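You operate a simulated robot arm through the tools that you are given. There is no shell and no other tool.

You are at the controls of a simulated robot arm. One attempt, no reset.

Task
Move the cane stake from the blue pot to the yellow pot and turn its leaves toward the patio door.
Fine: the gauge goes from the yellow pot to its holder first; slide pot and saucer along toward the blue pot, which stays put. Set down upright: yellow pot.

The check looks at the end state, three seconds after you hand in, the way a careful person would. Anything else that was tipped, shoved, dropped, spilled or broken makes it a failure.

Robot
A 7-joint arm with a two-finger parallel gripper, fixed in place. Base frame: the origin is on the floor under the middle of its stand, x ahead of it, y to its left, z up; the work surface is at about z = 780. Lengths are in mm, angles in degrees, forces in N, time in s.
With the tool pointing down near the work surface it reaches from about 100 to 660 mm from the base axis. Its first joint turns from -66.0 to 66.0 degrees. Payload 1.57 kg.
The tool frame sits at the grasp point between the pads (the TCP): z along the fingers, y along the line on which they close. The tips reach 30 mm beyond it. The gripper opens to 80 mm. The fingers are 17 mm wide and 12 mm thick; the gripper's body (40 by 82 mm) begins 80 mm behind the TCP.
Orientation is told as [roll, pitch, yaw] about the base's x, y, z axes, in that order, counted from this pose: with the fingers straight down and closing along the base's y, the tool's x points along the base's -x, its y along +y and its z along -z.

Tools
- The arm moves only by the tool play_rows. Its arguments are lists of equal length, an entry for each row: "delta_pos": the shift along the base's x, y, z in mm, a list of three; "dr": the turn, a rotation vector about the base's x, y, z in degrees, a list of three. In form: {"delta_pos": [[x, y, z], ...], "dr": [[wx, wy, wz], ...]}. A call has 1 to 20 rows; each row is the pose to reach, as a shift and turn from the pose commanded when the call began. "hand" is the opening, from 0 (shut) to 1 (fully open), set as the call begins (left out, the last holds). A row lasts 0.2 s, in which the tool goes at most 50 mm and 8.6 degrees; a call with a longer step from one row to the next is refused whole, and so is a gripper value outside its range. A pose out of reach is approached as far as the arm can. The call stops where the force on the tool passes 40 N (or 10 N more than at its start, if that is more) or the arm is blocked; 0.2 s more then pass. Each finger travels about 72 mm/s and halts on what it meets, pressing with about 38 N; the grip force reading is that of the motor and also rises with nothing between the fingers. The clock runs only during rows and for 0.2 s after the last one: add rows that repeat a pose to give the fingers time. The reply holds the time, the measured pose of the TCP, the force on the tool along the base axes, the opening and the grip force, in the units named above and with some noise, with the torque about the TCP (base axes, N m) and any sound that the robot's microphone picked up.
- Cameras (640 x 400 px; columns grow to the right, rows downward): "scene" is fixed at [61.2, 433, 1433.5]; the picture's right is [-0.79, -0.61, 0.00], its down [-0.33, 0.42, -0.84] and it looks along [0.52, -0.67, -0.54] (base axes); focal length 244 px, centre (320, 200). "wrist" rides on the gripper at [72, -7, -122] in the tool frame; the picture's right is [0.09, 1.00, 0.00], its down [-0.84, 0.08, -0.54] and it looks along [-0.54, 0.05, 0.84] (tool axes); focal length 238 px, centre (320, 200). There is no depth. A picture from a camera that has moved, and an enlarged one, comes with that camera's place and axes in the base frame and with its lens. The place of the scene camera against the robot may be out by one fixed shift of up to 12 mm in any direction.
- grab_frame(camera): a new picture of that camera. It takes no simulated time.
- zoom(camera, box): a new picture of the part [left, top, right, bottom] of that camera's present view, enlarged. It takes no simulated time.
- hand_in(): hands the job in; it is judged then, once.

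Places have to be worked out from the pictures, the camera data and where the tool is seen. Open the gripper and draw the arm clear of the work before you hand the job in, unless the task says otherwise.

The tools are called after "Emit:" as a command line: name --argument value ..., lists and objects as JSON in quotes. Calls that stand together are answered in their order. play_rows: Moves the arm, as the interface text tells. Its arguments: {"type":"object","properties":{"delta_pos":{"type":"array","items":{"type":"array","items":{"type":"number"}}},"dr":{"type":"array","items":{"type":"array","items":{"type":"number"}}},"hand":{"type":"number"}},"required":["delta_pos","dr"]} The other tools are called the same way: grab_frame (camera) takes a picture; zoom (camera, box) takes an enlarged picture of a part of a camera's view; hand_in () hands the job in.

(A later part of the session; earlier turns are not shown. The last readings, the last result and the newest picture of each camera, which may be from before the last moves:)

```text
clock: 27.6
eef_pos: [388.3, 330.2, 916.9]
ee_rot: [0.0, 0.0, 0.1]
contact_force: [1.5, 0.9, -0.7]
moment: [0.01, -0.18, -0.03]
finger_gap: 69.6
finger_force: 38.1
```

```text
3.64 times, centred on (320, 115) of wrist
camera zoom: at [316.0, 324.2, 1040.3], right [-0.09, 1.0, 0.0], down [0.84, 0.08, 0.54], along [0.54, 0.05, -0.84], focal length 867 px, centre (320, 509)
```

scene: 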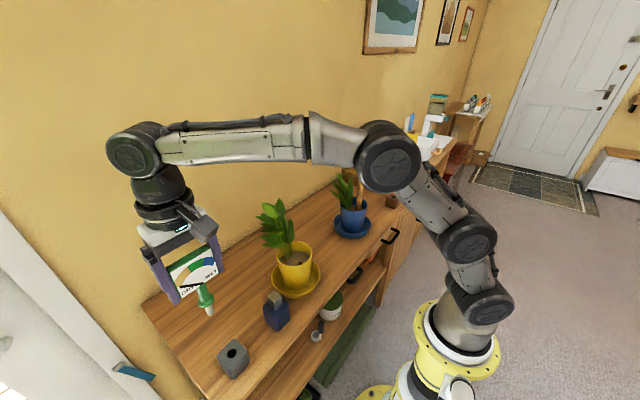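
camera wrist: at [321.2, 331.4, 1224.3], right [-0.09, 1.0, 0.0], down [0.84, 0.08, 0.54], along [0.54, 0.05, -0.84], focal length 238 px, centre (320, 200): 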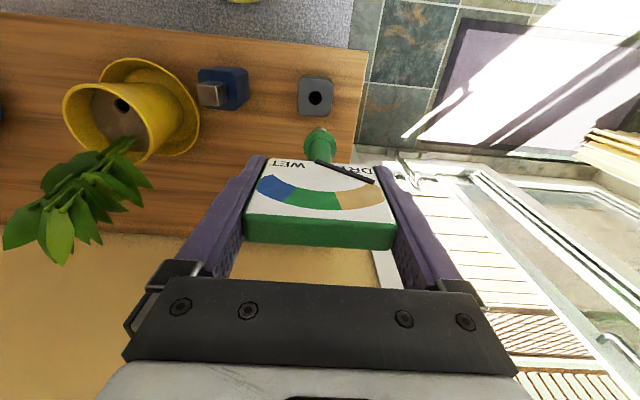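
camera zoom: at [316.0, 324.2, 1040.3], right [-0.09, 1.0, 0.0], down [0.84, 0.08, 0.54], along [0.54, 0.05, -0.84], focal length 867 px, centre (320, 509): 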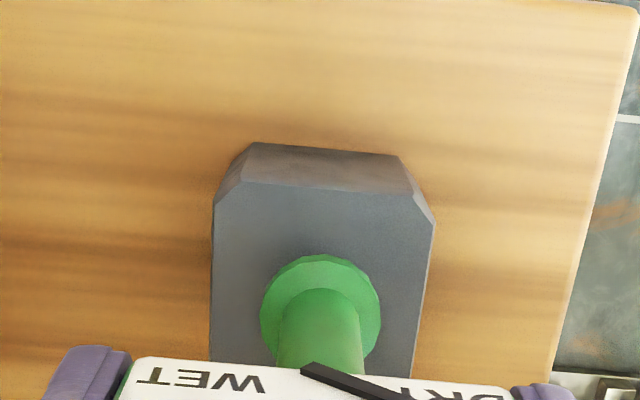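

A small +x reaction (1.5 N) says the probe touches the −x wall of the hole, so I'll ease +1.5 mm in x and lower the last few millimetres.

Emit:
play_rows --delta_pos '[[1, 0, 0], [1.8, 0, -1], [1.8, 0, -3], [1.8, 0, -5], [1.8, 0, -7], [1.8, 0, -7]]' --dr '[[0, 0, 0], [0, 0, 0], [0, 0, 0], [0, 0, 0], [0, 0, 0], [0, 0, 0]]'

Emit:
zoom --camera "scene" --box '[200, 310, 260, 385]'

```text
clock: 29.0
eef_pos: [390.3, 331.7, 910.6]
ee_rot: [-0.1, -0.1, 0.0]
contact_force: [-0.3, 0.3, -1.0]
moment: [0.03, -0.01, -0.03]
finger_gap: 69.7
finger_force: 37.6
```

```text
5.33 times, centred on (230, 348) of scene
camera zoom: at [61.2, 433.0, 1433.5], right [-0.79, -0.61, 0.0], down [-0.33, 0.42, -0.84], along [0.52, -0.67, -0.54], focal length 1299 px, centre (800, -587)
```

zoom: 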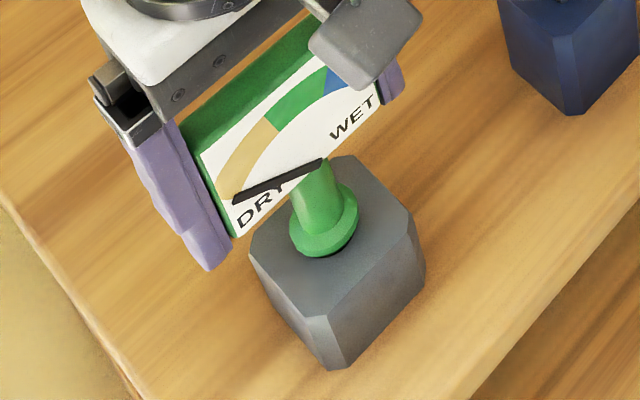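

Side force is gone; the collar is nearly on the block. I lower a bit further in small steps to find the seat.

Emit:
play_rows --delta_pos '[[0, 0, -1], [0, 0, -2], [0, 0, -3], [0, 0, -4]]' --dr '[[0, 0, 0], [0, 0, 0], [0, 0, 0], [0, 0, 0]]'

Emit:
zoom --camera "scene" --box '[200, 310, 260, 385]'

```text
clock: 30.0
eef_pos: [391.5, 331.6, 905.9]
ee_rot: [0.0, -0.1, 0.0]
contact_force: [-0.4, 0.4, -1.2]
moment: [-0.01, -0.02, 0.0]
finger_gap: 69.4
finger_force: 38.0
```

```text
5.33 times, centred on (230, 348) of scene
camera zoom: at [61.2, 433.0, 1433.5], right [-0.79, -0.61, 0.0], down [-0.33, 0.42, -0.84], along [0.52, -0.67, -0.54], focal length 1299 px, centre (800, -587)
```

zoom: 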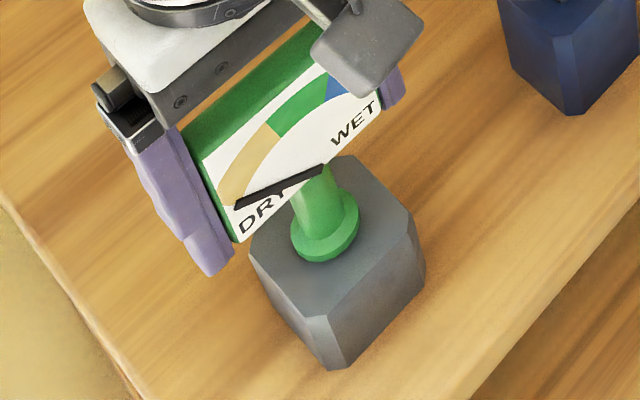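

Still no seating force; I go a few more millimetres.

Emit:
play_rows --delta_pos '[[0, 0, -1], [0, 0, -2], [0, 0, -3], [0, 0, -4]]' --dr '[[0, 0, 0], [0, 0, 0], [0, 0, 0], [0, 0, 0]]'

Emit:
zoom --camera "scene" --box '[200, 310, 260, 385]'

Emit:
zoom --camera "wrist" --box '[230, 60, 410, 260]'

```text
clock: 31.0
eef_pos: [391.5, 330.7, 901.7]
ee_rot: [0.0, 0.0, 0.0]
contact_force: [-0.3, -0.1, -0.5]
moment: [0.0, 0.01, -0.02]
finger_gap: 69.3
finger_force: 38.0
```

```text
5.33 times, centred on (230, 348) of scene
camera zoom: at [61.2, 433.0, 1433.5], right [-0.79, -0.61, 0.0], down [-0.33, 0.42, -0.84], along [0.52, -0.67, -0.54], focal length 1299 px, centre (800, -587)
```

zoom: 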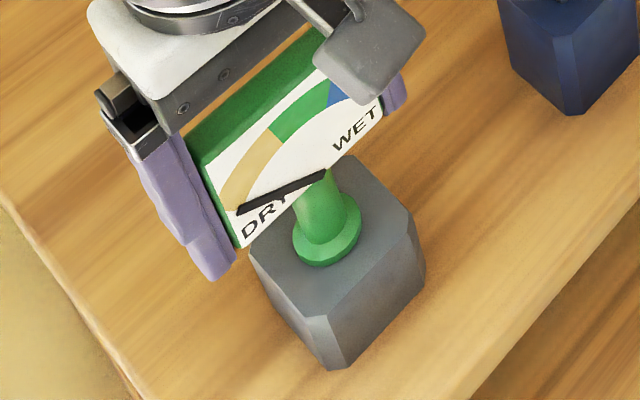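

```text
2.00 times, centred on (320, 160) of wrist
camera zoom: at [317.9, 324.1, 1025.3], right [-0.09, 1.0, 0.0], down [0.84, 0.08, 0.54], along [0.54, 0.05, -0.84], focal length 477 px, centre (320, 280)
```

zoom: 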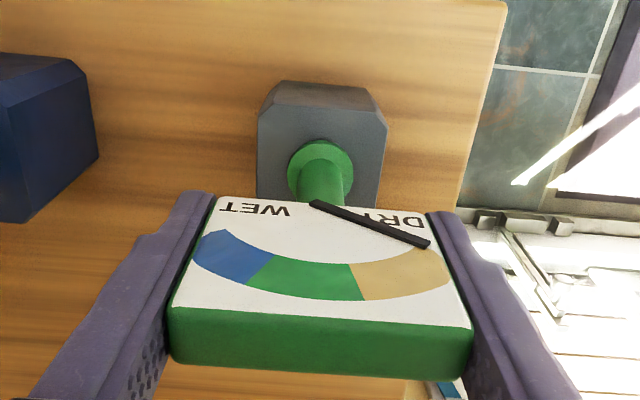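

The collar looks very close to the block top; I'll go another 4 mm in 1 mm steps, watching the vertical force.

Emit:
play_rows --delta_pos '[[0, 0, -1], [0, 0, -2], [0, 0, -3], [0, 0, -3]]' --dr '[[0, 0, 0], [0, 0, 0], [0, 0, 0], [0, 0, 0]]'

Emit:
zoom --camera "scene" --box '[215, 325, 255, 375]'

```text
clock: 32.0
eef_pos: [390.7, 331.0, 901.5]
ee_rot: [0.1, -0.1, -0.1]
contact_force: [-3.6, -2.1, 14.8]
moment: [-0.27, 0.39, -0.04]
finger_gap: 69.3
finger_force: 37.9
```

```text
8.00 times, centred on (235, 350) of scene
camera zoom: at [60.9, 432.8, 1433.6], right [-0.79, -0.61, 0.0], down [-0.33, 0.42, -0.84], along [0.52, -0.67, -0.54], focal length 1948 px, centre (1000, -1000)
```

zoom: 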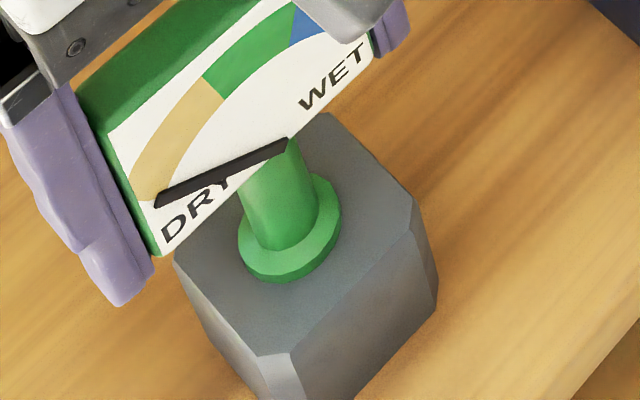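

Seated: 14.8 N upward at TCP z≈901. I back off ~2.5 mm of command to relieve preload, then open.

Emit:
play_rows --delta_pos '[[0, 0, 1.2], [0, 0, 2.4], [0, 0, 2.4]]' --dr '[[0, 0, 0], [0, 0, 0], [0, 0, 0]]'

Emit:
play_rows --delta_pos '[[0, 0, 0], [0, 0, 0], [0, 0, 0]]' --dr '[[0, 0, 0], [0, 0, 0], [0, 0, 0]]' --hand 1

Emit:
zoom --camera "wrist" --box '[200, 80, 440, 280]'

Emit:
zoom --camera "scene" --box '[200, 310, 260, 385]'

```text
clock: 32.8
eef_pos: [390.4, 331.2, 900.8]
ee_rot: [-0.1, 0.1, 0.0]
contact_force: [0.7, 0.4, 1.3]
moment: [0.06, -0.03, 0.03]
finger_gap: 69.5
finger_force: 38.2
```

```text
clock: 33.6
eef_pos: [390.2, 330.9, 901.7]
ee_rot: [0.0, 0.1, 0.0]
contact_force: [0.0, -0.5, 0.2]
moment: [0.01, -0.01, -0.01]
finger_gap: 80.1
finger_force: 0.0
```

```text
2.00 times, centred on (320, 180) of wrist
camera zoom: at [317.4, 324.4, 1025.2], right [-0.09, 1.0, 0.0], down [0.84, 0.08, 0.54], along [0.54, 0.05, -0.84], focal length 477 px, centre (320, 240)
```

zoom: 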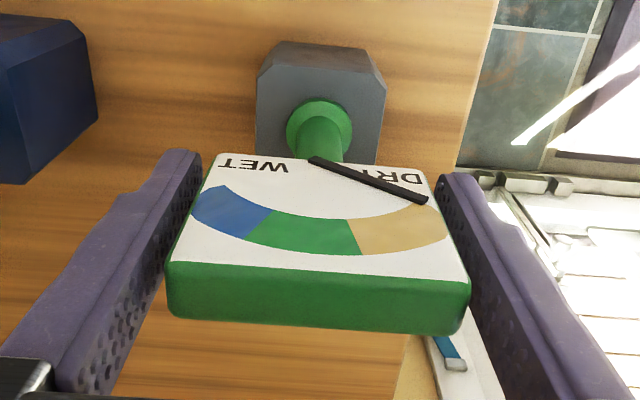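

```text
5.33 times, centred on (230, 348) of scene
camera zoom: at [61.2, 433.0, 1433.5], right [-0.79, -0.61, 0.0], down [-0.33, 0.42, -0.84], along [0.52, -0.67, -0.54], focal length 1299 px, centre (800, -587)
```

zoom: 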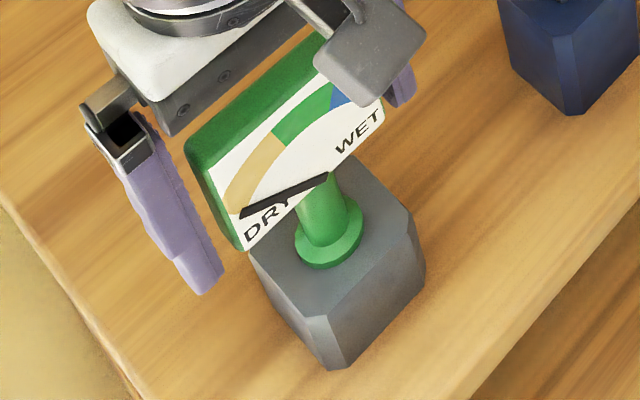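

Released; clear gaps on both sides and the gauge stands upright in the block. I'll lift straight up and check.

Emit:
play_rows --delta_pos '[[0, 0, 8], [0, 0, 18], [0, 0, 30], [0, 0, 45], [0, 0, 65], [0, 0, 90], [0, 0, 120], [0, 0, 160], [0, 0, 200]]' --dr '[[0, 0, 0], [0, 0, 0], [0, 0, 0], [0, 0, 0], [0, 0, 0], [0, 0, 0], [0, 0, 0], [0, 0, 0], [0, 0, 0]]'

Emit:
grab_frame --camera "wrist"

Emit:
grab_frame --camera "scene"

```text
clock: 35.6
eef_pos: [390.1, 330.5, 1102.1]
ee_rot: [0.0, 0.1, 0.0]
contact_force: [-0.2, 0.2, -0.6]
moment: [0.03, 0.03, -0.03]
finger_gap: 80.0
finger_force: 0.0
```

```text
taken
camera wrist: at [316.3, 324.4, 1225.6], right [-0.09, 1.0, 0.0], down [0.84, 0.08, 0.54], along [0.54, 0.05, -0.84], focal length 238 px, centre (320, 200)
```

wrist: 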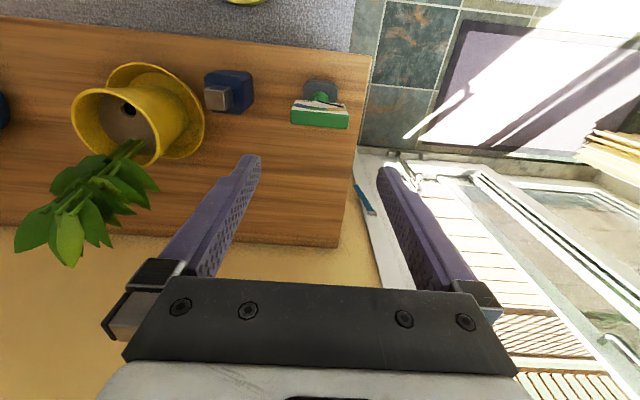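

```text
taken
```

scene: 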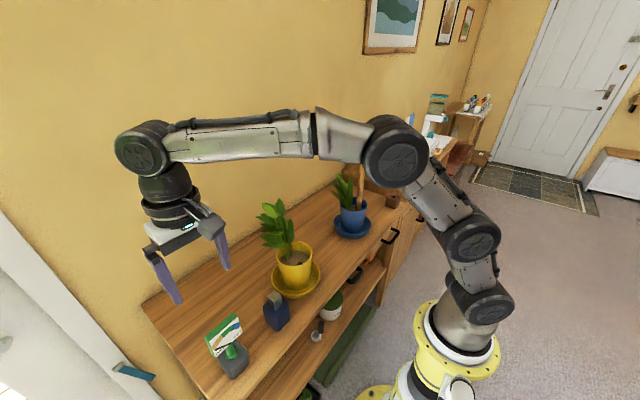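

The gauge is standing in its holder and nothing else moved. Next is the slide: I plan to push the saucer rim from its +y side with two open fingers (two-point contact), so I need accurate bottle and saucer positions; enlarging this view.

Emit:
zoom --camera "wrist" --box '[0, 50, 270, 280]'

Emit:
zoom --camera "scene" --box '[240, 190, 340, 340]'

```text
1.74 times, centred on (135, 165) of wrist
camera zoom: at [316.3, 324.4, 1225.6], right [-0.09, 1.0, 0.0], down [0.84, 0.08, 0.54], along [0.54, 0.05, -0.84], focal length 414 px, centre (642, 261)
```

zoom: 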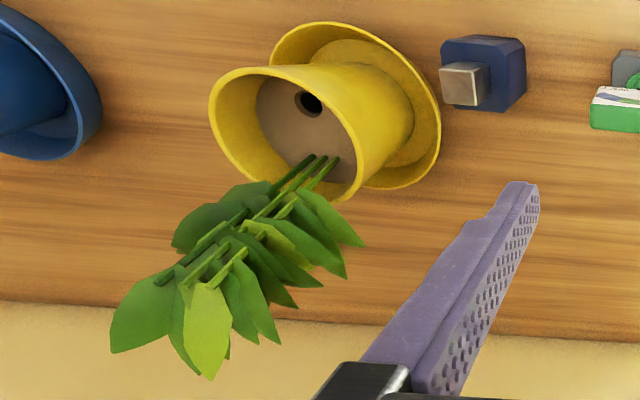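

```text
2.67 times, centred on (290, 265) of scene
camera zoom: at [61.2, 433.0, 1433.5], right [-0.79, -0.61, 0.0], down [-0.33, 0.42, -0.84], along [0.52, -0.67, -0.54], focal length 649 px, centre (400, 27)
```

zoom: 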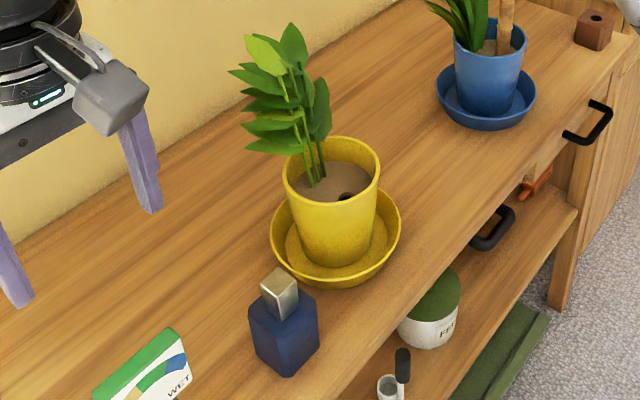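

Refined: bottle occupies y ≈ 166–217, x ≈ 363–412, top 888; a leaf tip reaches (490, 124, 950); saucer centre ≈ (441, 60), radius ≈ 79. I'll turn to yaw −90 (fingers spread along x, camera away on +y side) while moving high to (441, 147).

Emit:
play_rows --delta_pos '[[4, -16, 0], [8, -32, 0], [12, -48, 0], [16, -64, 0], [20, -80, 0], [25, -96, 0], [30, -112, 0], [35, -128, 0], [40, -144, 0], [45, -160, 0], [50, -176, 0], [51, -184, 0], [51, -184, 0]]' --dr '[[0, 0, -8], [0, 0, -16], [0, 0, -24], [0, 0, -32], [0, 0, -40], [0, 0, -48], [0, 0, -56], [0, 0, -64], [0, 0, -72], [0, 0, -80], [0, 0, -88], [0, 0, -90], [0, 0, -90]]' --hand 1

Emit:
grab_frame --camera "wrist"

Emit:
grab_frame --camera "scene"

```text
clock: 38.4
eef_pos: [441.5, 145.8, 1102.1]
ee_rot: [0.0, 0.1, -90.1]
contact_force: [-0.5, -0.4, -0.3]
moment: [0.01, 0.02, 0.0]
finger_gap: 80.0
finger_force: 0.1
```

```text
taken
camera wrist: at [434.3, 218.6, 1224.9], right [1.0, 0.09, 0.0], down [0.08, -0.84, 0.54], along [0.05, -0.54, -0.84], focal length 238 px, centre (320, 200)
```

wrist: 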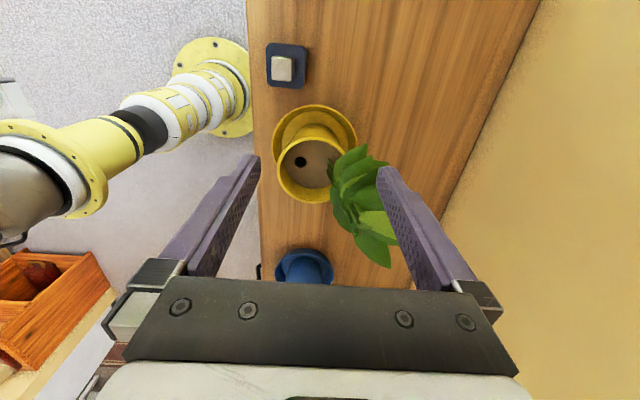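

```text
taken
```

scene: 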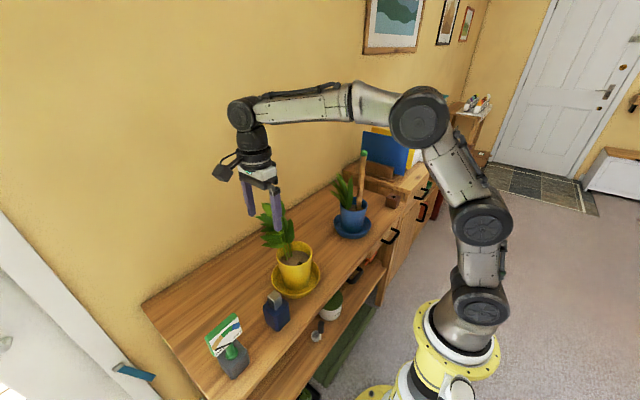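

This view (image right = +x) gives a good x-measurement. Enlarging pot, saucer, leaves and bottle.

Emit:
zoom --camera "wrist" --box '[240, 30, 410, 280]'

Emit:
zoom --camera "wrist" --box '[250, 30, 370, 120]'

```text
1.60 times, centred on (325, 155) of wrist
camera zoom: at [434.3, 218.6, 1224.9], right [1.0, 0.09, 0.0], down [0.08, -0.84, 0.54], along [0.05, -0.54, -0.84], focal length 381 px, centre (312, 272)
```

zoom: 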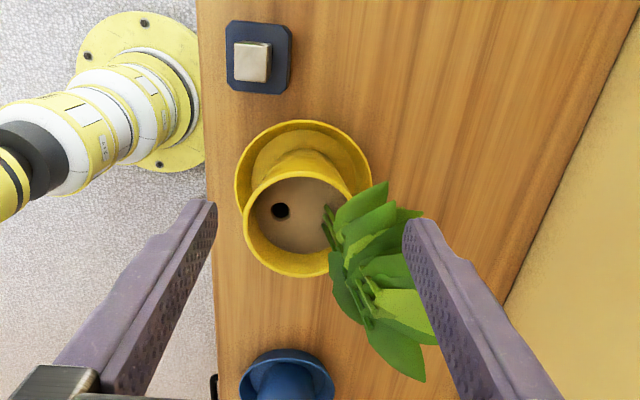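

```text
4.44 times, centred on (310, 75) of wrist
camera zoom: at [434.3, 218.6, 1224.9], right [1.0, 0.09, 0.0], down [0.08, -0.84, 0.54], along [0.05, -0.54, -0.84], focal length 1059 px, centre (364, 756)
```

zoom: 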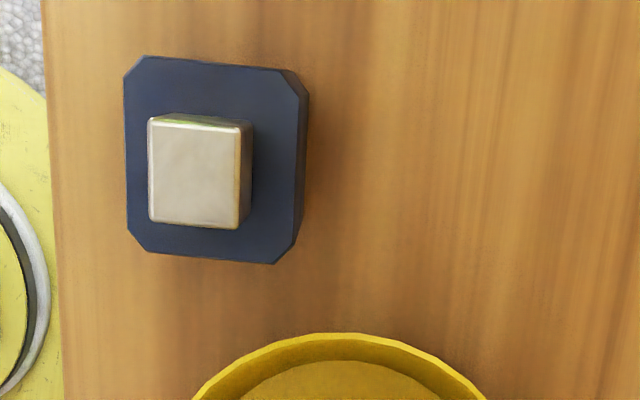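

Refined from this view: saucer centre ≈ (439, 59), radius ≈ 80, rim top z≈805; bottle −y face at y≈163; soil hole ≈ (415.5, 60.5, 871). I'll tilt the tool 8° (body leaning to +y, away from the leaves), centre at x=439, y=142.5, and come down part way.

Emit:
play_rows --delta_pos '[[-1, -1.6, 0], [-1.7, -3.2, 0], [-1.7, -3.2, -40], [-1.7, -3.2, -80], [-1.7, -3.2, -120], [-1.7, -3.2, -150], [-1.7, -3.2, -170], [-1.7, -3.2, -170]]' --dr '[[-4, 0, 0], [-8, 0, 0], [-8, 0, 0], [-8, 0, 0], [-8, 0, 0], [-8, 0, 0], [-8, 0, 0], [-8, 0, 0]]'

Emit:
grab_frame --camera "wrist"

Emit:
zoom --camera "scene" --box '[210, 170, 350, 350]'

```text
clock: 40.2
eef_pos: [442.1, 143.0, 931.4]
ee_rot: [-0.1, -7.9, -89.9]
contact_force: [0.2, -1.5, 0.6]
moment: [0.0, 0.04, 0.02]
finger_gap: 80.1
finger_force: 0.1
```

```text
taken
camera wrist: at [434.2, 231.5, 1043.7], right [1.0, 0.09, -0.01], down [0.08, -0.75, 0.65], along [0.05, -0.65, -0.76], focal length 238 px, centre (320, 200)
```

wrist: 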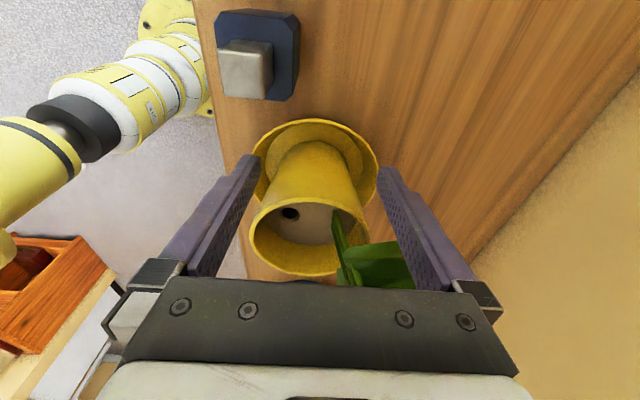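

```text
2.22 times, centred on (280, 260) of scene
camera zoom: at [61.2, 433.0, 1433.5], right [-0.79, -0.61, 0.0], down [-0.33, 0.42, -0.84], along [0.52, -0.67, -0.54], focal length 541 px, centre (409, 67)
```

zoom: 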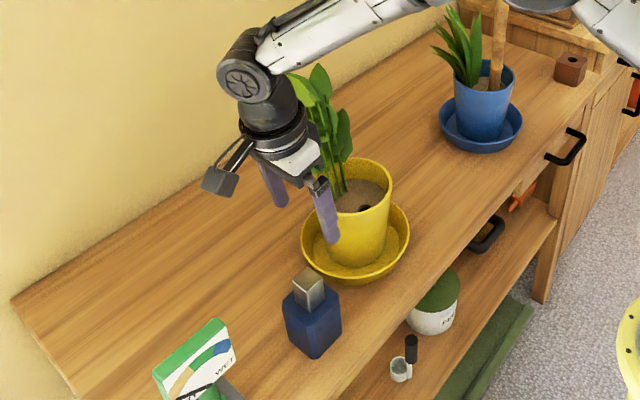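

Emit:
zoom --camera "wrist" --box '[230, 100, 410, 290]'

```text
2.11 times, centred on (320, 195) of wrist
camera zoom: at [434.2, 231.5, 1043.7], right [1.0, 0.09, -0.01], down [0.08, -0.75, 0.65], along [0.05, -0.65, -0.76], focal length 502 px, centre (320, 210)
```

zoom: 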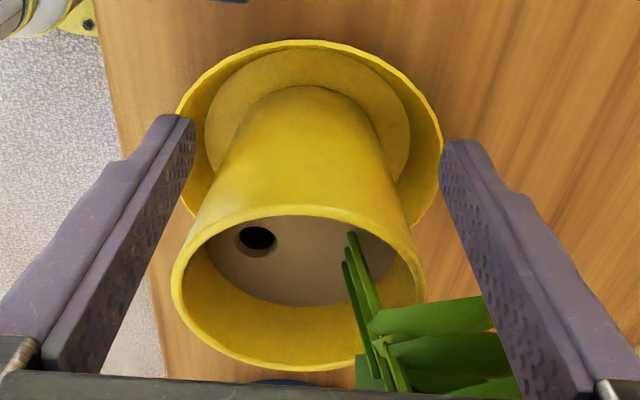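

The fingers are centred on the saucer within ~1 mm and clear of the leaves and bottle. I'll descend to TCP z≈820 so the tips are beside the saucer rim.

Emit:
play_rows --delta_pos '[[0, 0, -15], [0, 0, -30], [0, 0, -45], [0, 0, -60], [0, 0, -75], [0, 0, -90], [0, 0, -100], [0, 0, -110], [0, 0, -110]]' --dr '[[0, 0, 0], [0, 0, 0], [0, 0, 0], [0, 0, 0], [0, 0, 0], [0, 0, 0], [0, 0, 0], [0, 0, 0], [0, 0, 0]]'

Emit:
grab_frame --camera "wrist"

Emit:
zoom --camera "scene" --box '[220, 190, 350, 340]'

```text
clock: 41.8
eef_pos: [441.5, 143.7, 840.4]
ee_rot: [0.2, -7.9, -90.2]
contact_force: [-1.3, -0.2, 7.4]
moment: [-0.1, 0.35, -0.04]
finger_gap: 80.0
finger_force: 0.1
stopped in row 8: the force on the tool passed its limit at 57 N (the readings are from after the stop); the commanded pose is now the measured one
```

```text
taken
camera wrist: at [433.1, 232.5, 952.3], right [1.0, 0.09, -0.01], down [0.07, -0.75, 0.65], along [0.05, -0.65, -0.76], focal length 238 px, centre (320, 200)
```

wrist: 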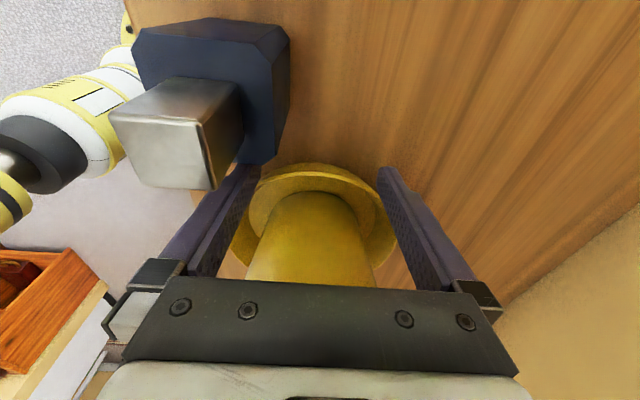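

```text
2.67 times, centred on (285, 265) of scene
camera zoom: at [61.1, 432.9, 1433.5], right [-0.79, -0.61, 0.0], down [-0.33, 0.42, -0.84], along [0.52, -0.67, -0.54], focal length 649 px, centre (413, 27)
```

zoom: 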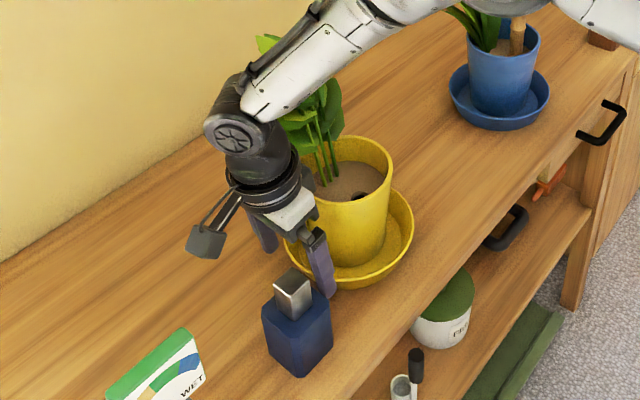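

The descent stopped: a fingertip (the −x one, by the moment) came down on the saucer rim at tip z≈808, so the rim reaches a bit further out than I figured. I'll raise slightly right away and inspect that nothing shifted.

Emit:
play_rows --delta_pos '[[0, 0, 4], [0, 0, 10], [0, 1, 14], [0, 2, 14]]' --dr '[[0, 0, 0], [0, 0, 0], [0, 0, 0], [0, 0, 0]]'

Emit:
zoom --camera "wrist" --box '[100, 10, 410, 290]'

Emit:
zoom --camera "scene" --box '[260, 220, 340, 320]'

```text
clock: 42.8
eef_pos: [440.6, 146.2, 852.2]
ee_rot: [0.1, -8.1, -90.0]
contact_force: [-0.6, 0.2, 0.5]
moment: [0.03, -0.02, -0.03]
finger_gap: 79.8
finger_force: 0.1
```

```text
1.43 times, centred on (255, 150) of wrist
camera zoom: at [433.2, 234.9, 964.9], right [1.0, 0.09, -0.01], down [0.07, -0.75, 0.65], along [0.05, -0.65, -0.76], focal length 340 px, centre (413, 271)
```

zoom: 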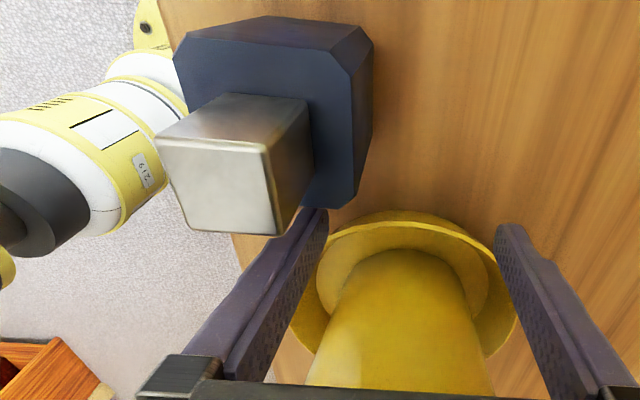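

```text
4.00 times, centred on (300, 270) of scene
camera zoom: at [61.2, 433.0, 1433.5], right [-0.79, -0.61, 0.0], down [-0.33, 0.42, -0.84], along [0.52, -0.67, -0.54], focal length 974 px, centre (400, -80)
```

zoom: 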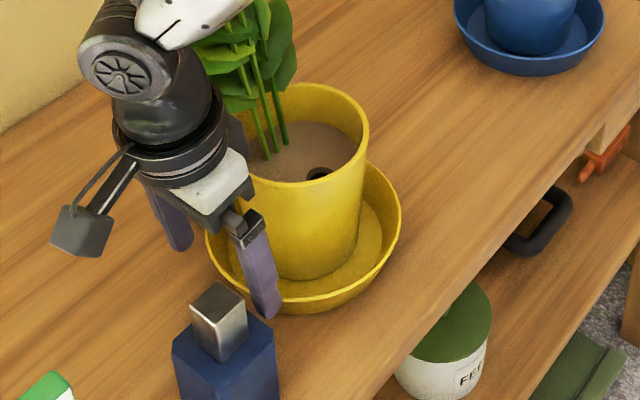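

The pot, saucer and bottle are undisturbed. The bottle's near face is at y≈164.5 (shoulder z≈849), the rim top at z≈811. I'll shift to y≈147 and descend slowly again, which leaves ~3.5 mm to the rim and ~6 mm to the bottle.

Emit:
play_rows --delta_pos '[[0, 1.2, 0], [0, 1.2, -4], [0, 1.2, -8], [0, 1.2, -12], [0, 1.2, -15], [0, 1.2, -18], [0, 1.2, -21], [0, 1.2, -24], [0, 1.2, -26], [0, 1.2, -26]]' --dr '[[0, 0, 0], [0, 0, 0], [0, 0, 0], [0, 0, 0], [0, 0, 0], [0, 0, 0], [0, 0, 0], [0, 0, 0], [0, 0, 0], [0, 0, 0]]'

Emit:
zoom --camera "scene" --box '[250, 230, 330, 330]'

Emit:
grab_frame --camera "wrist"

```text
clock: 45.0
eef_pos: [440.6, 146.4, 826.3]
ee_rot: [0.1, -7.9, -90.1]
contact_force: [1.0, -0.6, 0.3]
moment: [-0.02, -0.01, 0.0]
finger_gap: 79.9
finger_force: 0.2
```

```text
4.00 times, centred on (290, 280) of scene
camera zoom: at [61.2, 433.0, 1433.5], right [-0.79, -0.61, 0.0], down [-0.33, 0.42, -0.84], along [0.52, -0.67, -0.54], focal length 974 px, centre (440, -120)
```

zoom: 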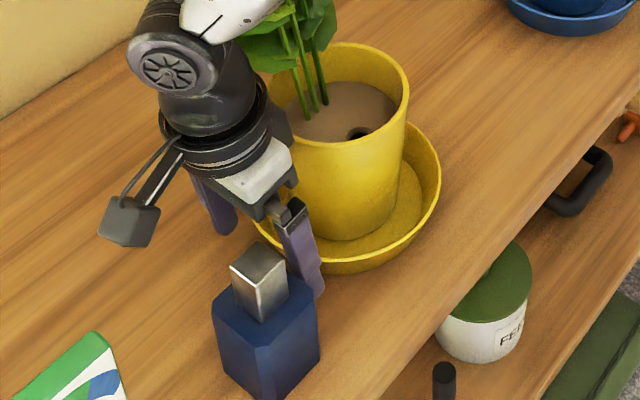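

```text
taken
camera wrist: at [432.7, 235.2, 938.6], right [1.0, 0.09, -0.01], down [0.07, -0.75, 0.65], along [0.05, -0.65, -0.76], focal length 238 px, centre (320, 200)
```

wrist: 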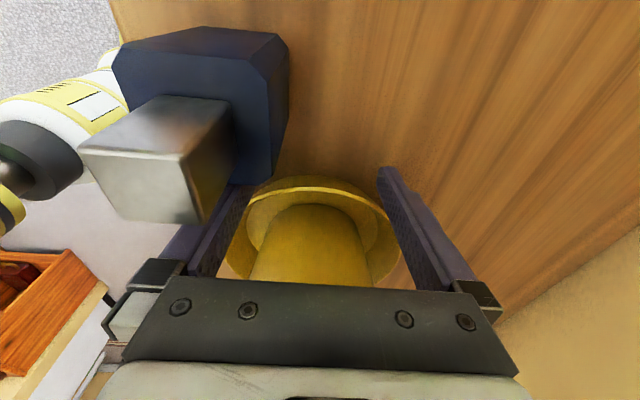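

The fingertips are down beside the rim with no load. I start pushing gently toward −y (first ~25 mm) and check how it moves.

Emit:
play_rows --delta_pos '[[0, -2, 0], [0, -4, 0], [0, -6, 0], [0, -9, 0], [0, -12, 0], [0, -15, 0], [0, -18, 0], [0, -21, 0], [0, -24, 0], [0, -26, 0]]' --dr '[[0, 0, 0], [0, 0, 0], [0, 0, 0], [0, 0, 0], [0, 0, 0], [0, 0, 0], [0, 0, 0], [0, 0, 0], [0, 0, 0], [0, 0, 0]]'

Emit:
grab_frame --camera "scene"

Emit:
grab_frame --camera "wrist"

```text
clock: 47.2
eef_pos: [440.3, 122.1, 828.0]
ee_rot: [0.0, -8.0, -90.1]
contact_force: [0.0, 4.1, 1.1]
moment: [0.06, 0.09, -0.01]
finger_gap: 80.0
finger_force: 0.1
```

```text
taken
```

scene: 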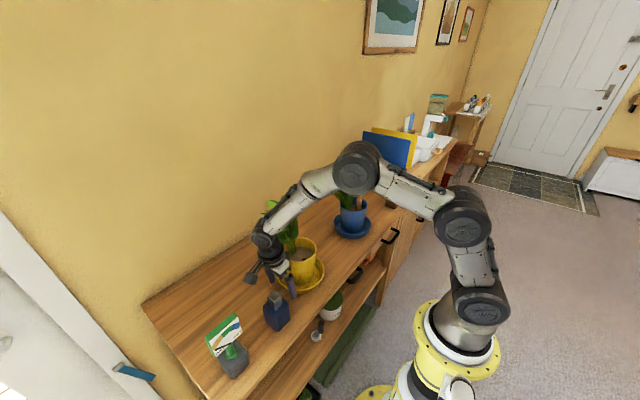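

```text
taken
camera wrist: at [432.4, 210.5, 939.5], right [1.0, 0.09, -0.01], down [0.07, -0.75, 0.65], along [0.05, -0.65, -0.76], focal length 238 px, centre (320, 200)
```

wrist: 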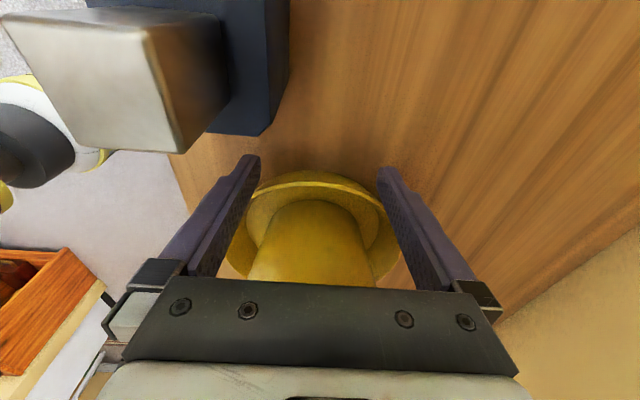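

Force is a steady ~4 N and the saucer slides with the pot on it. Checking the pot's posture before continuing.

Emit:
zoom --camera "scene" --box '[240, 190, 380, 330]'

```text
2.86 times, centred on (310, 260) of scene
camera zoom: at [61.2, 433.1, 1433.4], right [-0.79, -0.61, 0.0], down [-0.33, 0.42, -0.84], along [0.52, -0.67, -0.54], focal length 696 px, centre (349, 29)
```

zoom: 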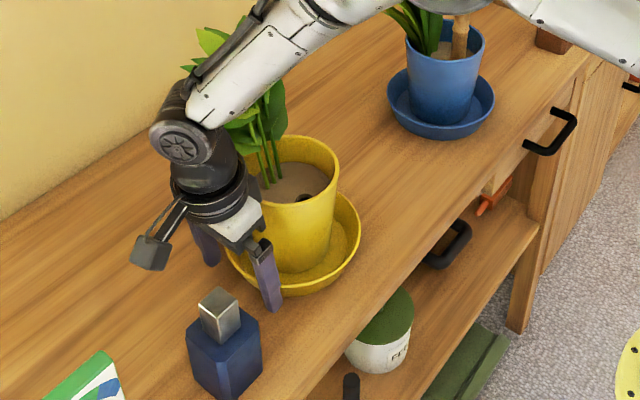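

All good: pot upright on its saucer, bottle untouched. I continue pushing another ~95 mm toward the blue pot at low speed.

Emit:
play_rows --delta_pos '[[0, -3, 0], [0, -8, 0], [0, -14, 0], [0, -20, 0], [0, -26, 0], [0, -32, 0], [0, -38, 0], [0, -44, 0], [0, -50, 0], [0, -56, 0], [0, -62, 0], [0, -68, 0], [0, -74, 0], [0, -80, 0], [0, -85, 0], [0, -89, 0], [0, -92, 0], [0, -94, 0], [0, -95, 0]]' --dr '[[0, 0, 0], [0, 0, 0], [0, 0, 0], [0, 0, 0], [0, 0, 0], [0, 0, 0], [0, 0, 0], [0, 0, 0], [0, 0, 0], [0, 0, 0], [0, 0, 0], [0, 0, 0], [0, 0, 0], [0, 0, 0], [0, 0, 0], [0, 0, 0], [0, 0, 0], [0, 0, 0], [0, 0, 0]]'

Emit:
grab_frame --camera "scene"

Emit:
grab_frame --camera "wrist"

```text
clock: 51.2
eef_pos: [440.2, 27.5, 827.4]
ee_rot: [0.1, -8.0, -90.1]
contact_force: [0.3, 4.9, 2.2]
moment: [0.03, 0.04, 0.09]
finger_gap: 80.3
finger_force: 0.0
```

```text
taken
```

scene: 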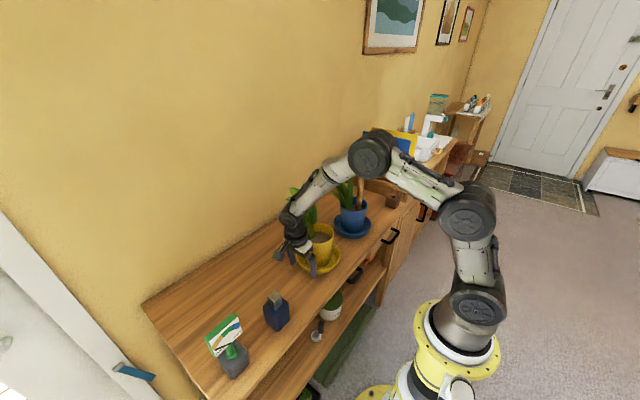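

```text
taken
camera wrist: at [432.9, 115.6, 939.5], right [1.0, 0.09, -0.01], down [0.07, -0.75, 0.65], along [0.05, -0.65, -0.76], focal length 238 px, centre (320, 200)
```

wrist: 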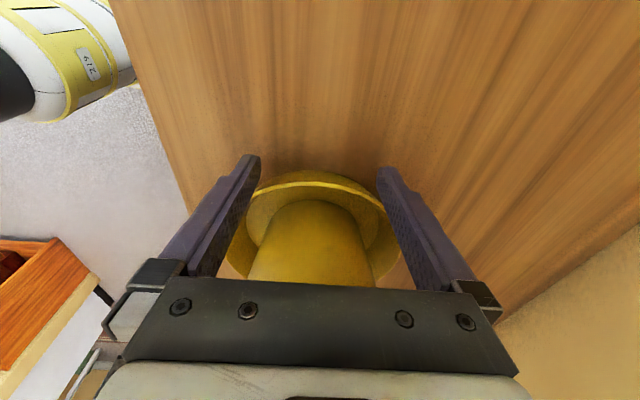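

The saucer now sits about 120 mm nearer the blue pot. I back the fingers off in +y, then raise straight up.

Emit:
play_rows --delta_pos '[[0, 3, 0], [0, 8, 0], [0, 14, 0], [0, 20, 0], [0, 20, 20], [0, 20, 45], [0, 20, 75], [0, 20, 110], [0, 20, 150], [0, 20, 190], [0, 20, 230], [0, 20, 270], [0, 20, 290]]' --dr '[[0, 0, 0], [0, 0, 0], [0, 0, 0], [0, 0, 0], [0, 0, 0], [0, 0, 0], [0, 0, 0], [0, 0, 0], [0, 0, 0], [0, 0, 0], [2, 0, 0], [5, 0, 0], [8, 0, 0]]'

Emit:
grab_frame --camera "wrist"

Emit:
grab_frame --camera "scene"

```text
clock: 54.0
eef_pos: [442.6, 46.5, 1115.9]
ee_rot: [0.0, -0.1, -90.2]
contact_force: [0.3, 0.7, -0.7]
moment: [0.03, 0.0, 0.01]
finger_gap: 80.0
finger_force: 0.1
```

```text
taken
camera wrist: at [433.9, 118.5, 1238.7], right [1.0, 0.09, 0.0], down [0.08, -0.84, 0.54], along [0.05, -0.54, -0.84], focal length 238 px, centre (320, 200)
```

wrist: 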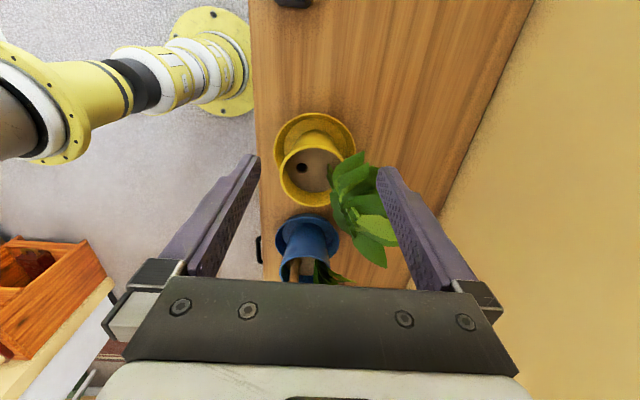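

```text
taken
```

scene: 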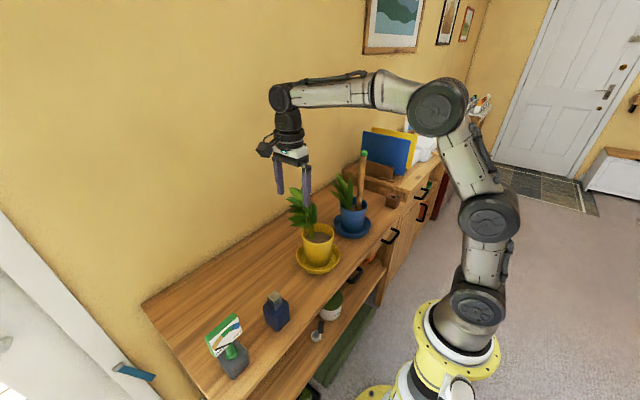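

The slide worked cleanly. I'll enlarge to measure the pot's new position, its hole and the leaf layout before planning the turn.

Emit:
zoom --camera "wrist" --box '[250, 90, 410, 290]'

Emit:
zoom --camera "scene" --box '[270, 170, 390, 290]'

```text
2.00 times, centred on (330, 190) of wrist
camera zoom: at [433.9, 118.5, 1238.7], right [1.0, 0.09, 0.0], down [0.08, -0.84, 0.54], along [0.05, -0.54, -0.84], focal length 477 px, centre (300, 220)
```

zoom: 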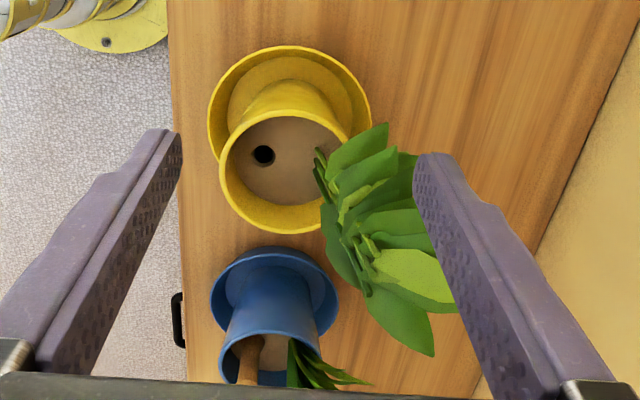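

```text
3.33 times, centred on (330, 230) of scene
camera zoom: at [61.2, 433.0, 1433.5], right [-0.79, -0.61, 0.0], down [-0.33, 0.42, -0.84], along [0.52, -0.67, -0.54], focal length 812 px, centre (287, 100)
```

zoom: 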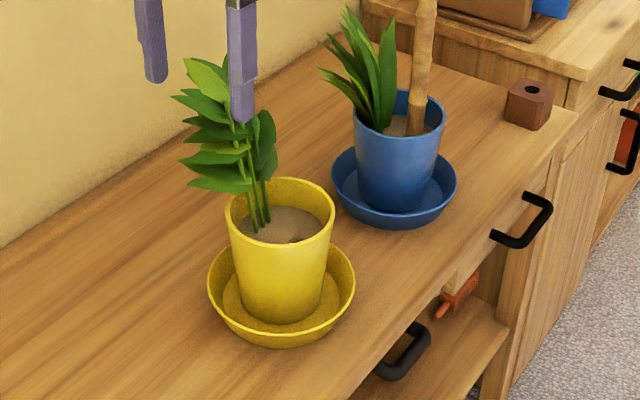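

Measured: pot centre ≈ (440, −57), rim z≈900 Ø111, wall taper ≈ 6°, hole ≈ (419, −56), stems ≈ (465, −52), so leaves point along +x (≈0–3°) and need about +73° of turn. I'll grip the rim on the −x side (opposite the leaves), tool tilted 6° to match the wall; first move there high with a half-open gripper.

Emit:
play_rows --delta_pos '[[-18, 0, 0], [-36, 0, 0], [-54.5, 0, 0], [-54.5, -34, 0], [-54.5, -68, 0], [-54.5, -102, 0], [-54.5, -102.5, -30], [-54.5, -102.5, -60], [-54.5, -102.5, -90], [-54.5, -102.5, -120], [-54.5, -102.5, -145], [-54.5, -102.5, -145]]' --dr '[[0, 0, 0], [0, -2, 0], [0, -4, 0], [0, -6, 0], [0, -6, 0], [0, -6, 0], [0, -6, 0], [0, -6, 0], [0, -6, 0], [0, -6, 0], [0, -6, 0], [0, -6, 0]]' --hand 0.5

Emit:
grab_frame --camera "wrist"

Emit:
zoom --camera "scene" --box '[270, 160, 390, 290]'

```text
clock: 56.6
eef_pos: [385.3, -55.4, 970.1]
ee_rot: [6.1, 0.0, -90.1]
contact_force: [-0.3, 1.1, 0.0]
moment: [0.0, -0.01, 0.0]
finger_gap: 40.5
finger_force: 0.1
```

```text
taken
camera wrist: at [365.0, 16.5, 1092.7], right [0.99, 0.09, 0.1], down [0.02, -0.84, 0.55], along [0.14, -0.54, -0.83], focal length 238 px, centre (320, 200)
```

wrist: 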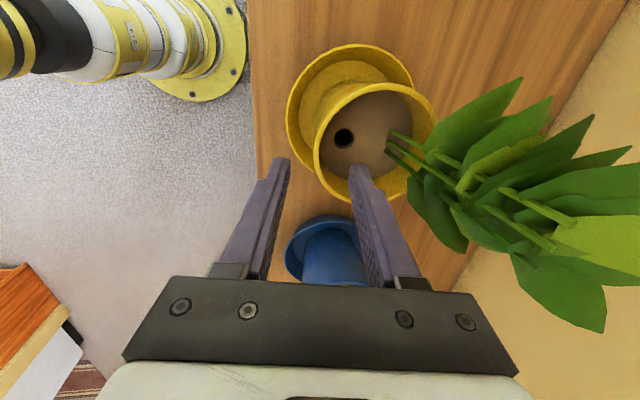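

```text
3.08 times, centred on (330, 225) of scene
camera zoom: at [61.2, 433.0, 1433.5], right [-0.79, -0.61, 0.0], down [-0.33, 0.42, -0.84], along [0.52, -0.67, -0.54], focal length 749 px, centre (289, 123)
```

zoom: 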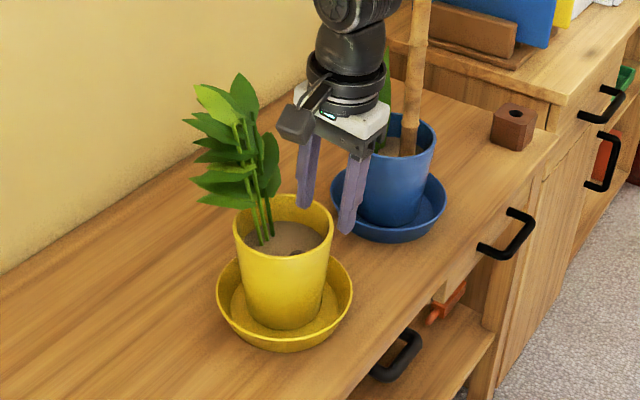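

Emit:
zoom --camera "wrist" --box '[250, 30, 450, 230]'

```text
2.00 times, centred on (350, 130) of wrist
camera zoom: at [365.0, 16.5, 1092.7], right [0.99, 0.09, 0.1], down [0.02, -0.84, 0.55], along [0.14, -0.54, -0.83], focal length 477 px, centre (260, 340)
```

zoom: 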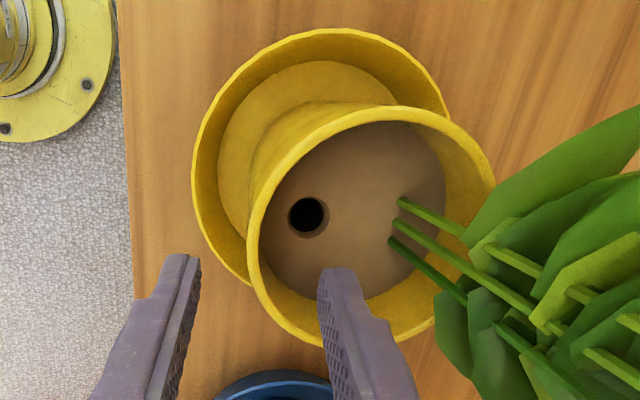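

This clear view gives pot centre ≈ (441, −56.5), rim radius ≈ 55, hole (418, −56), stems (463, −56): the leaf side is exactly +x. The TCP is at (384, −56.4); I shift +3 mm in x and descend so the fingertips straddle the rim to about 20 mm depth, above the soil.

Emit:
play_rows --delta_pos '[[2.8, 0, -10], [2.8, 0, -22], [2.8, 0, -34], [2.8, 0, -44], [2.8, 0, -52], [2.8, 0, -58], [2.8, 0, -62], [2.8, 0, -62]]' --dr '[[0, 0, 0], [0, 0, 0], [0, 0, 0], [0, 0, 0], [0, 0, 0], [0, 0, 0], [0, 0, 0], [0, 0, 0]]'

Emit:
grab_frame --camera "wrist"

Emit:
zoom --camera "scene" --box '[280, 180, 370, 280]'

```text
clock: 58.4
eef_pos: [389.2, -55.9, 910.2]
ee_rot: [6.1, 0.0, -90.1]
contact_force: [0.3, 0.4, -0.6]
moment: [0.0, 0.02, -0.03]
finger_gap: 40.2
finger_force: 0.1
```

```text
taken
camera wrist: at [367.9, 16.4, 1032.2], right [0.99, 0.09, 0.11], down [0.02, -0.84, 0.55], along [0.14, -0.54, -0.83], focal length 238 px, centre (320, 200)
```

wrist: 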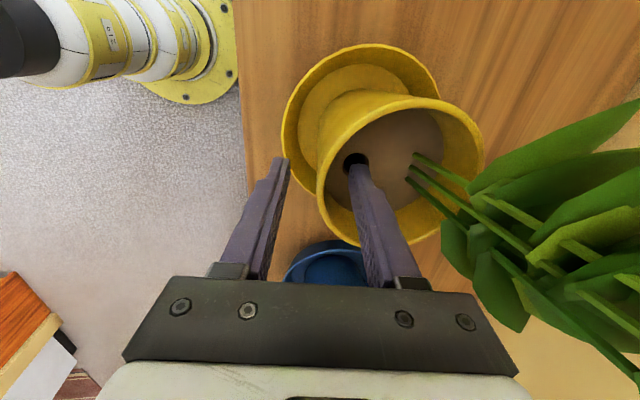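

```text
4.00 times, centred on (325, 230) of scene
camera zoom: at [61.2, 433.0, 1433.5], right [-0.79, -0.61, 0.0], down [-0.33, 0.42, -0.84], along [0.52, -0.67, -0.54], focal length 974 px, centre (300, 80)
```

zoom: 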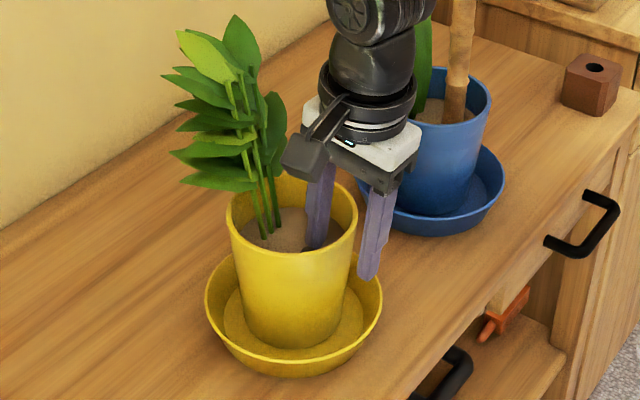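

One finger is inside the rim, one outside, no contact. I now close on the rim wall.

Emit:
play_rows --delta_pos '[[0, 0, 0], [0, 0, 0], [0, 0, 0], [0, 0, 0], [0, 0, 0]]' --dr '[[0, 0, 0], [0, 0, 0], [0, 0, 0], [0, 0, 0], [0, 0, 0]]' --hand 0

Emit:
grab_frame --camera "wrist"

Emit:
zoom --camera "scene" --box '[280, 180, 370, 280]'

```text
clock: 59.6
eef_pos: [388.0, -56.1, 910.4]
ee_rot: [6.1, 0.1, -90.1]
contact_force: [2.5, -2.6, 1.4]
moment: [0.12, -0.12, -0.16]
finger_gap: 14.8
finger_force: 30.8
```

```text
taken
camera wrist: at [368.1, 16.3, 1032.6], right [0.99, 0.09, 0.11], down [0.02, -0.84, 0.55], along [0.14, -0.54, -0.83], focal length 238 px, centre (320, 200)
```

wrist: 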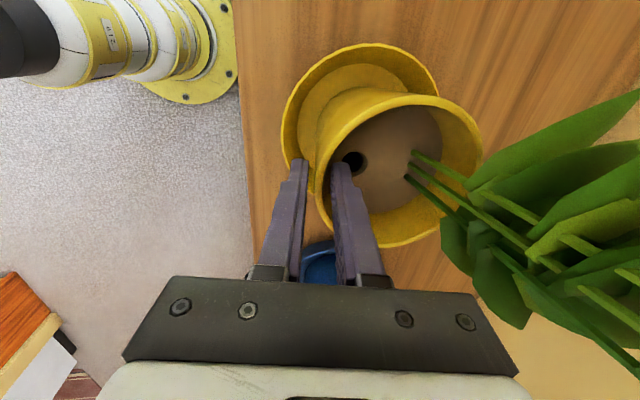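

```text
4.00 times, centred on (325, 230) of scene
camera zoom: at [61.3, 432.9, 1433.5], right [-0.79, -0.61, 0.0], down [-0.33, 0.42, -0.84], along [0.52, -0.67, -0.54], focal length 974 px, centre (300, 80)
```

zoom: 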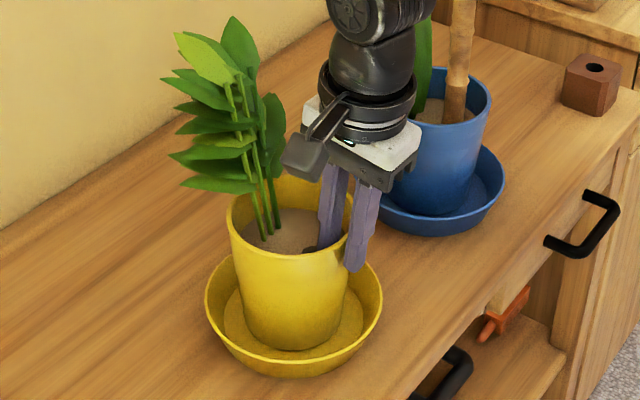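

The gap reads 14.8 mm with 31 N and small side loads, so it may still be settling. I'll wait a moment and look closer at the grip.

Emit:
play_rows --delta_pos '[[0, 0, 0], [0, 0, 0], [0, 0, 0], [0, 0, 0]]' --dr '[[0, 0, 0], [0, 0, 0], [0, 0, 0], [0, 0, 0]]'

Emit:
zoom --camera "wrist" --box '[260, 30, 440, 200]'

Emit:
zoom --camera "scene" --box '[305, 205, 355, 260]'

```text
clock: 60.6
eef_pos: [387.3, -55.8, 911.3]
ee_rot: [6.1, 0.1, -90.0]
contact_force: [1.7, -0.5, 4.1]
moment: [0.16, -0.2, -0.07]
finger_gap: 14.7
finger_force: 30.5
```

```text
2.35 times, centred on (350, 115) of wrist
camera zoom: at [368.0, 16.3, 1032.5], right [0.99, 0.09, 0.11], down [0.02, -0.84, 0.55], along [0.14, -0.54, -0.83], focal length 561 px, centre (249, 400)
```

zoom: 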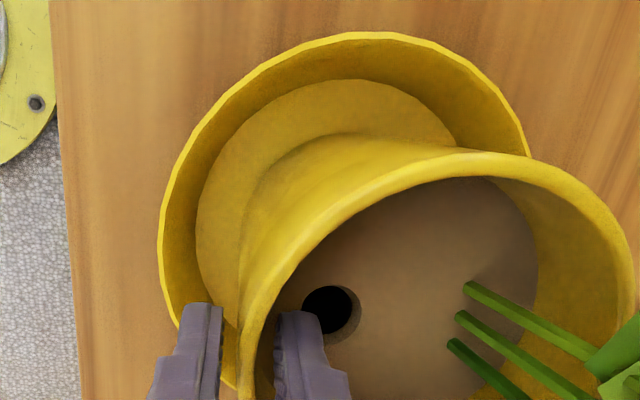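

```text
7.27 times, centred on (330, 232) of scene
camera zoom: at [61.2, 433.0, 1433.5], right [-0.79, -0.61, 0.0], down [-0.33, 0.42, -0.84], along [0.52, -0.67, -0.54], focal length 1771 px, centre (247, -36)
```

zoom: 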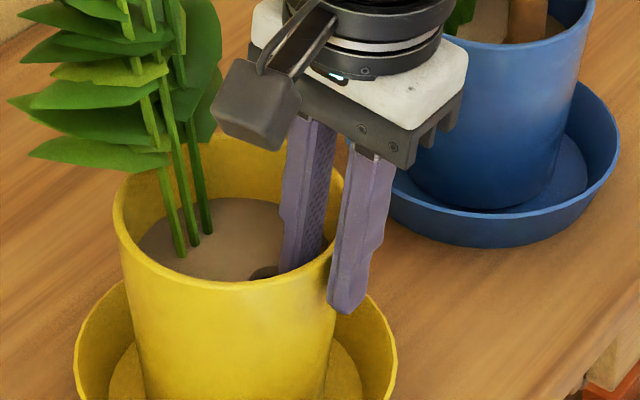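

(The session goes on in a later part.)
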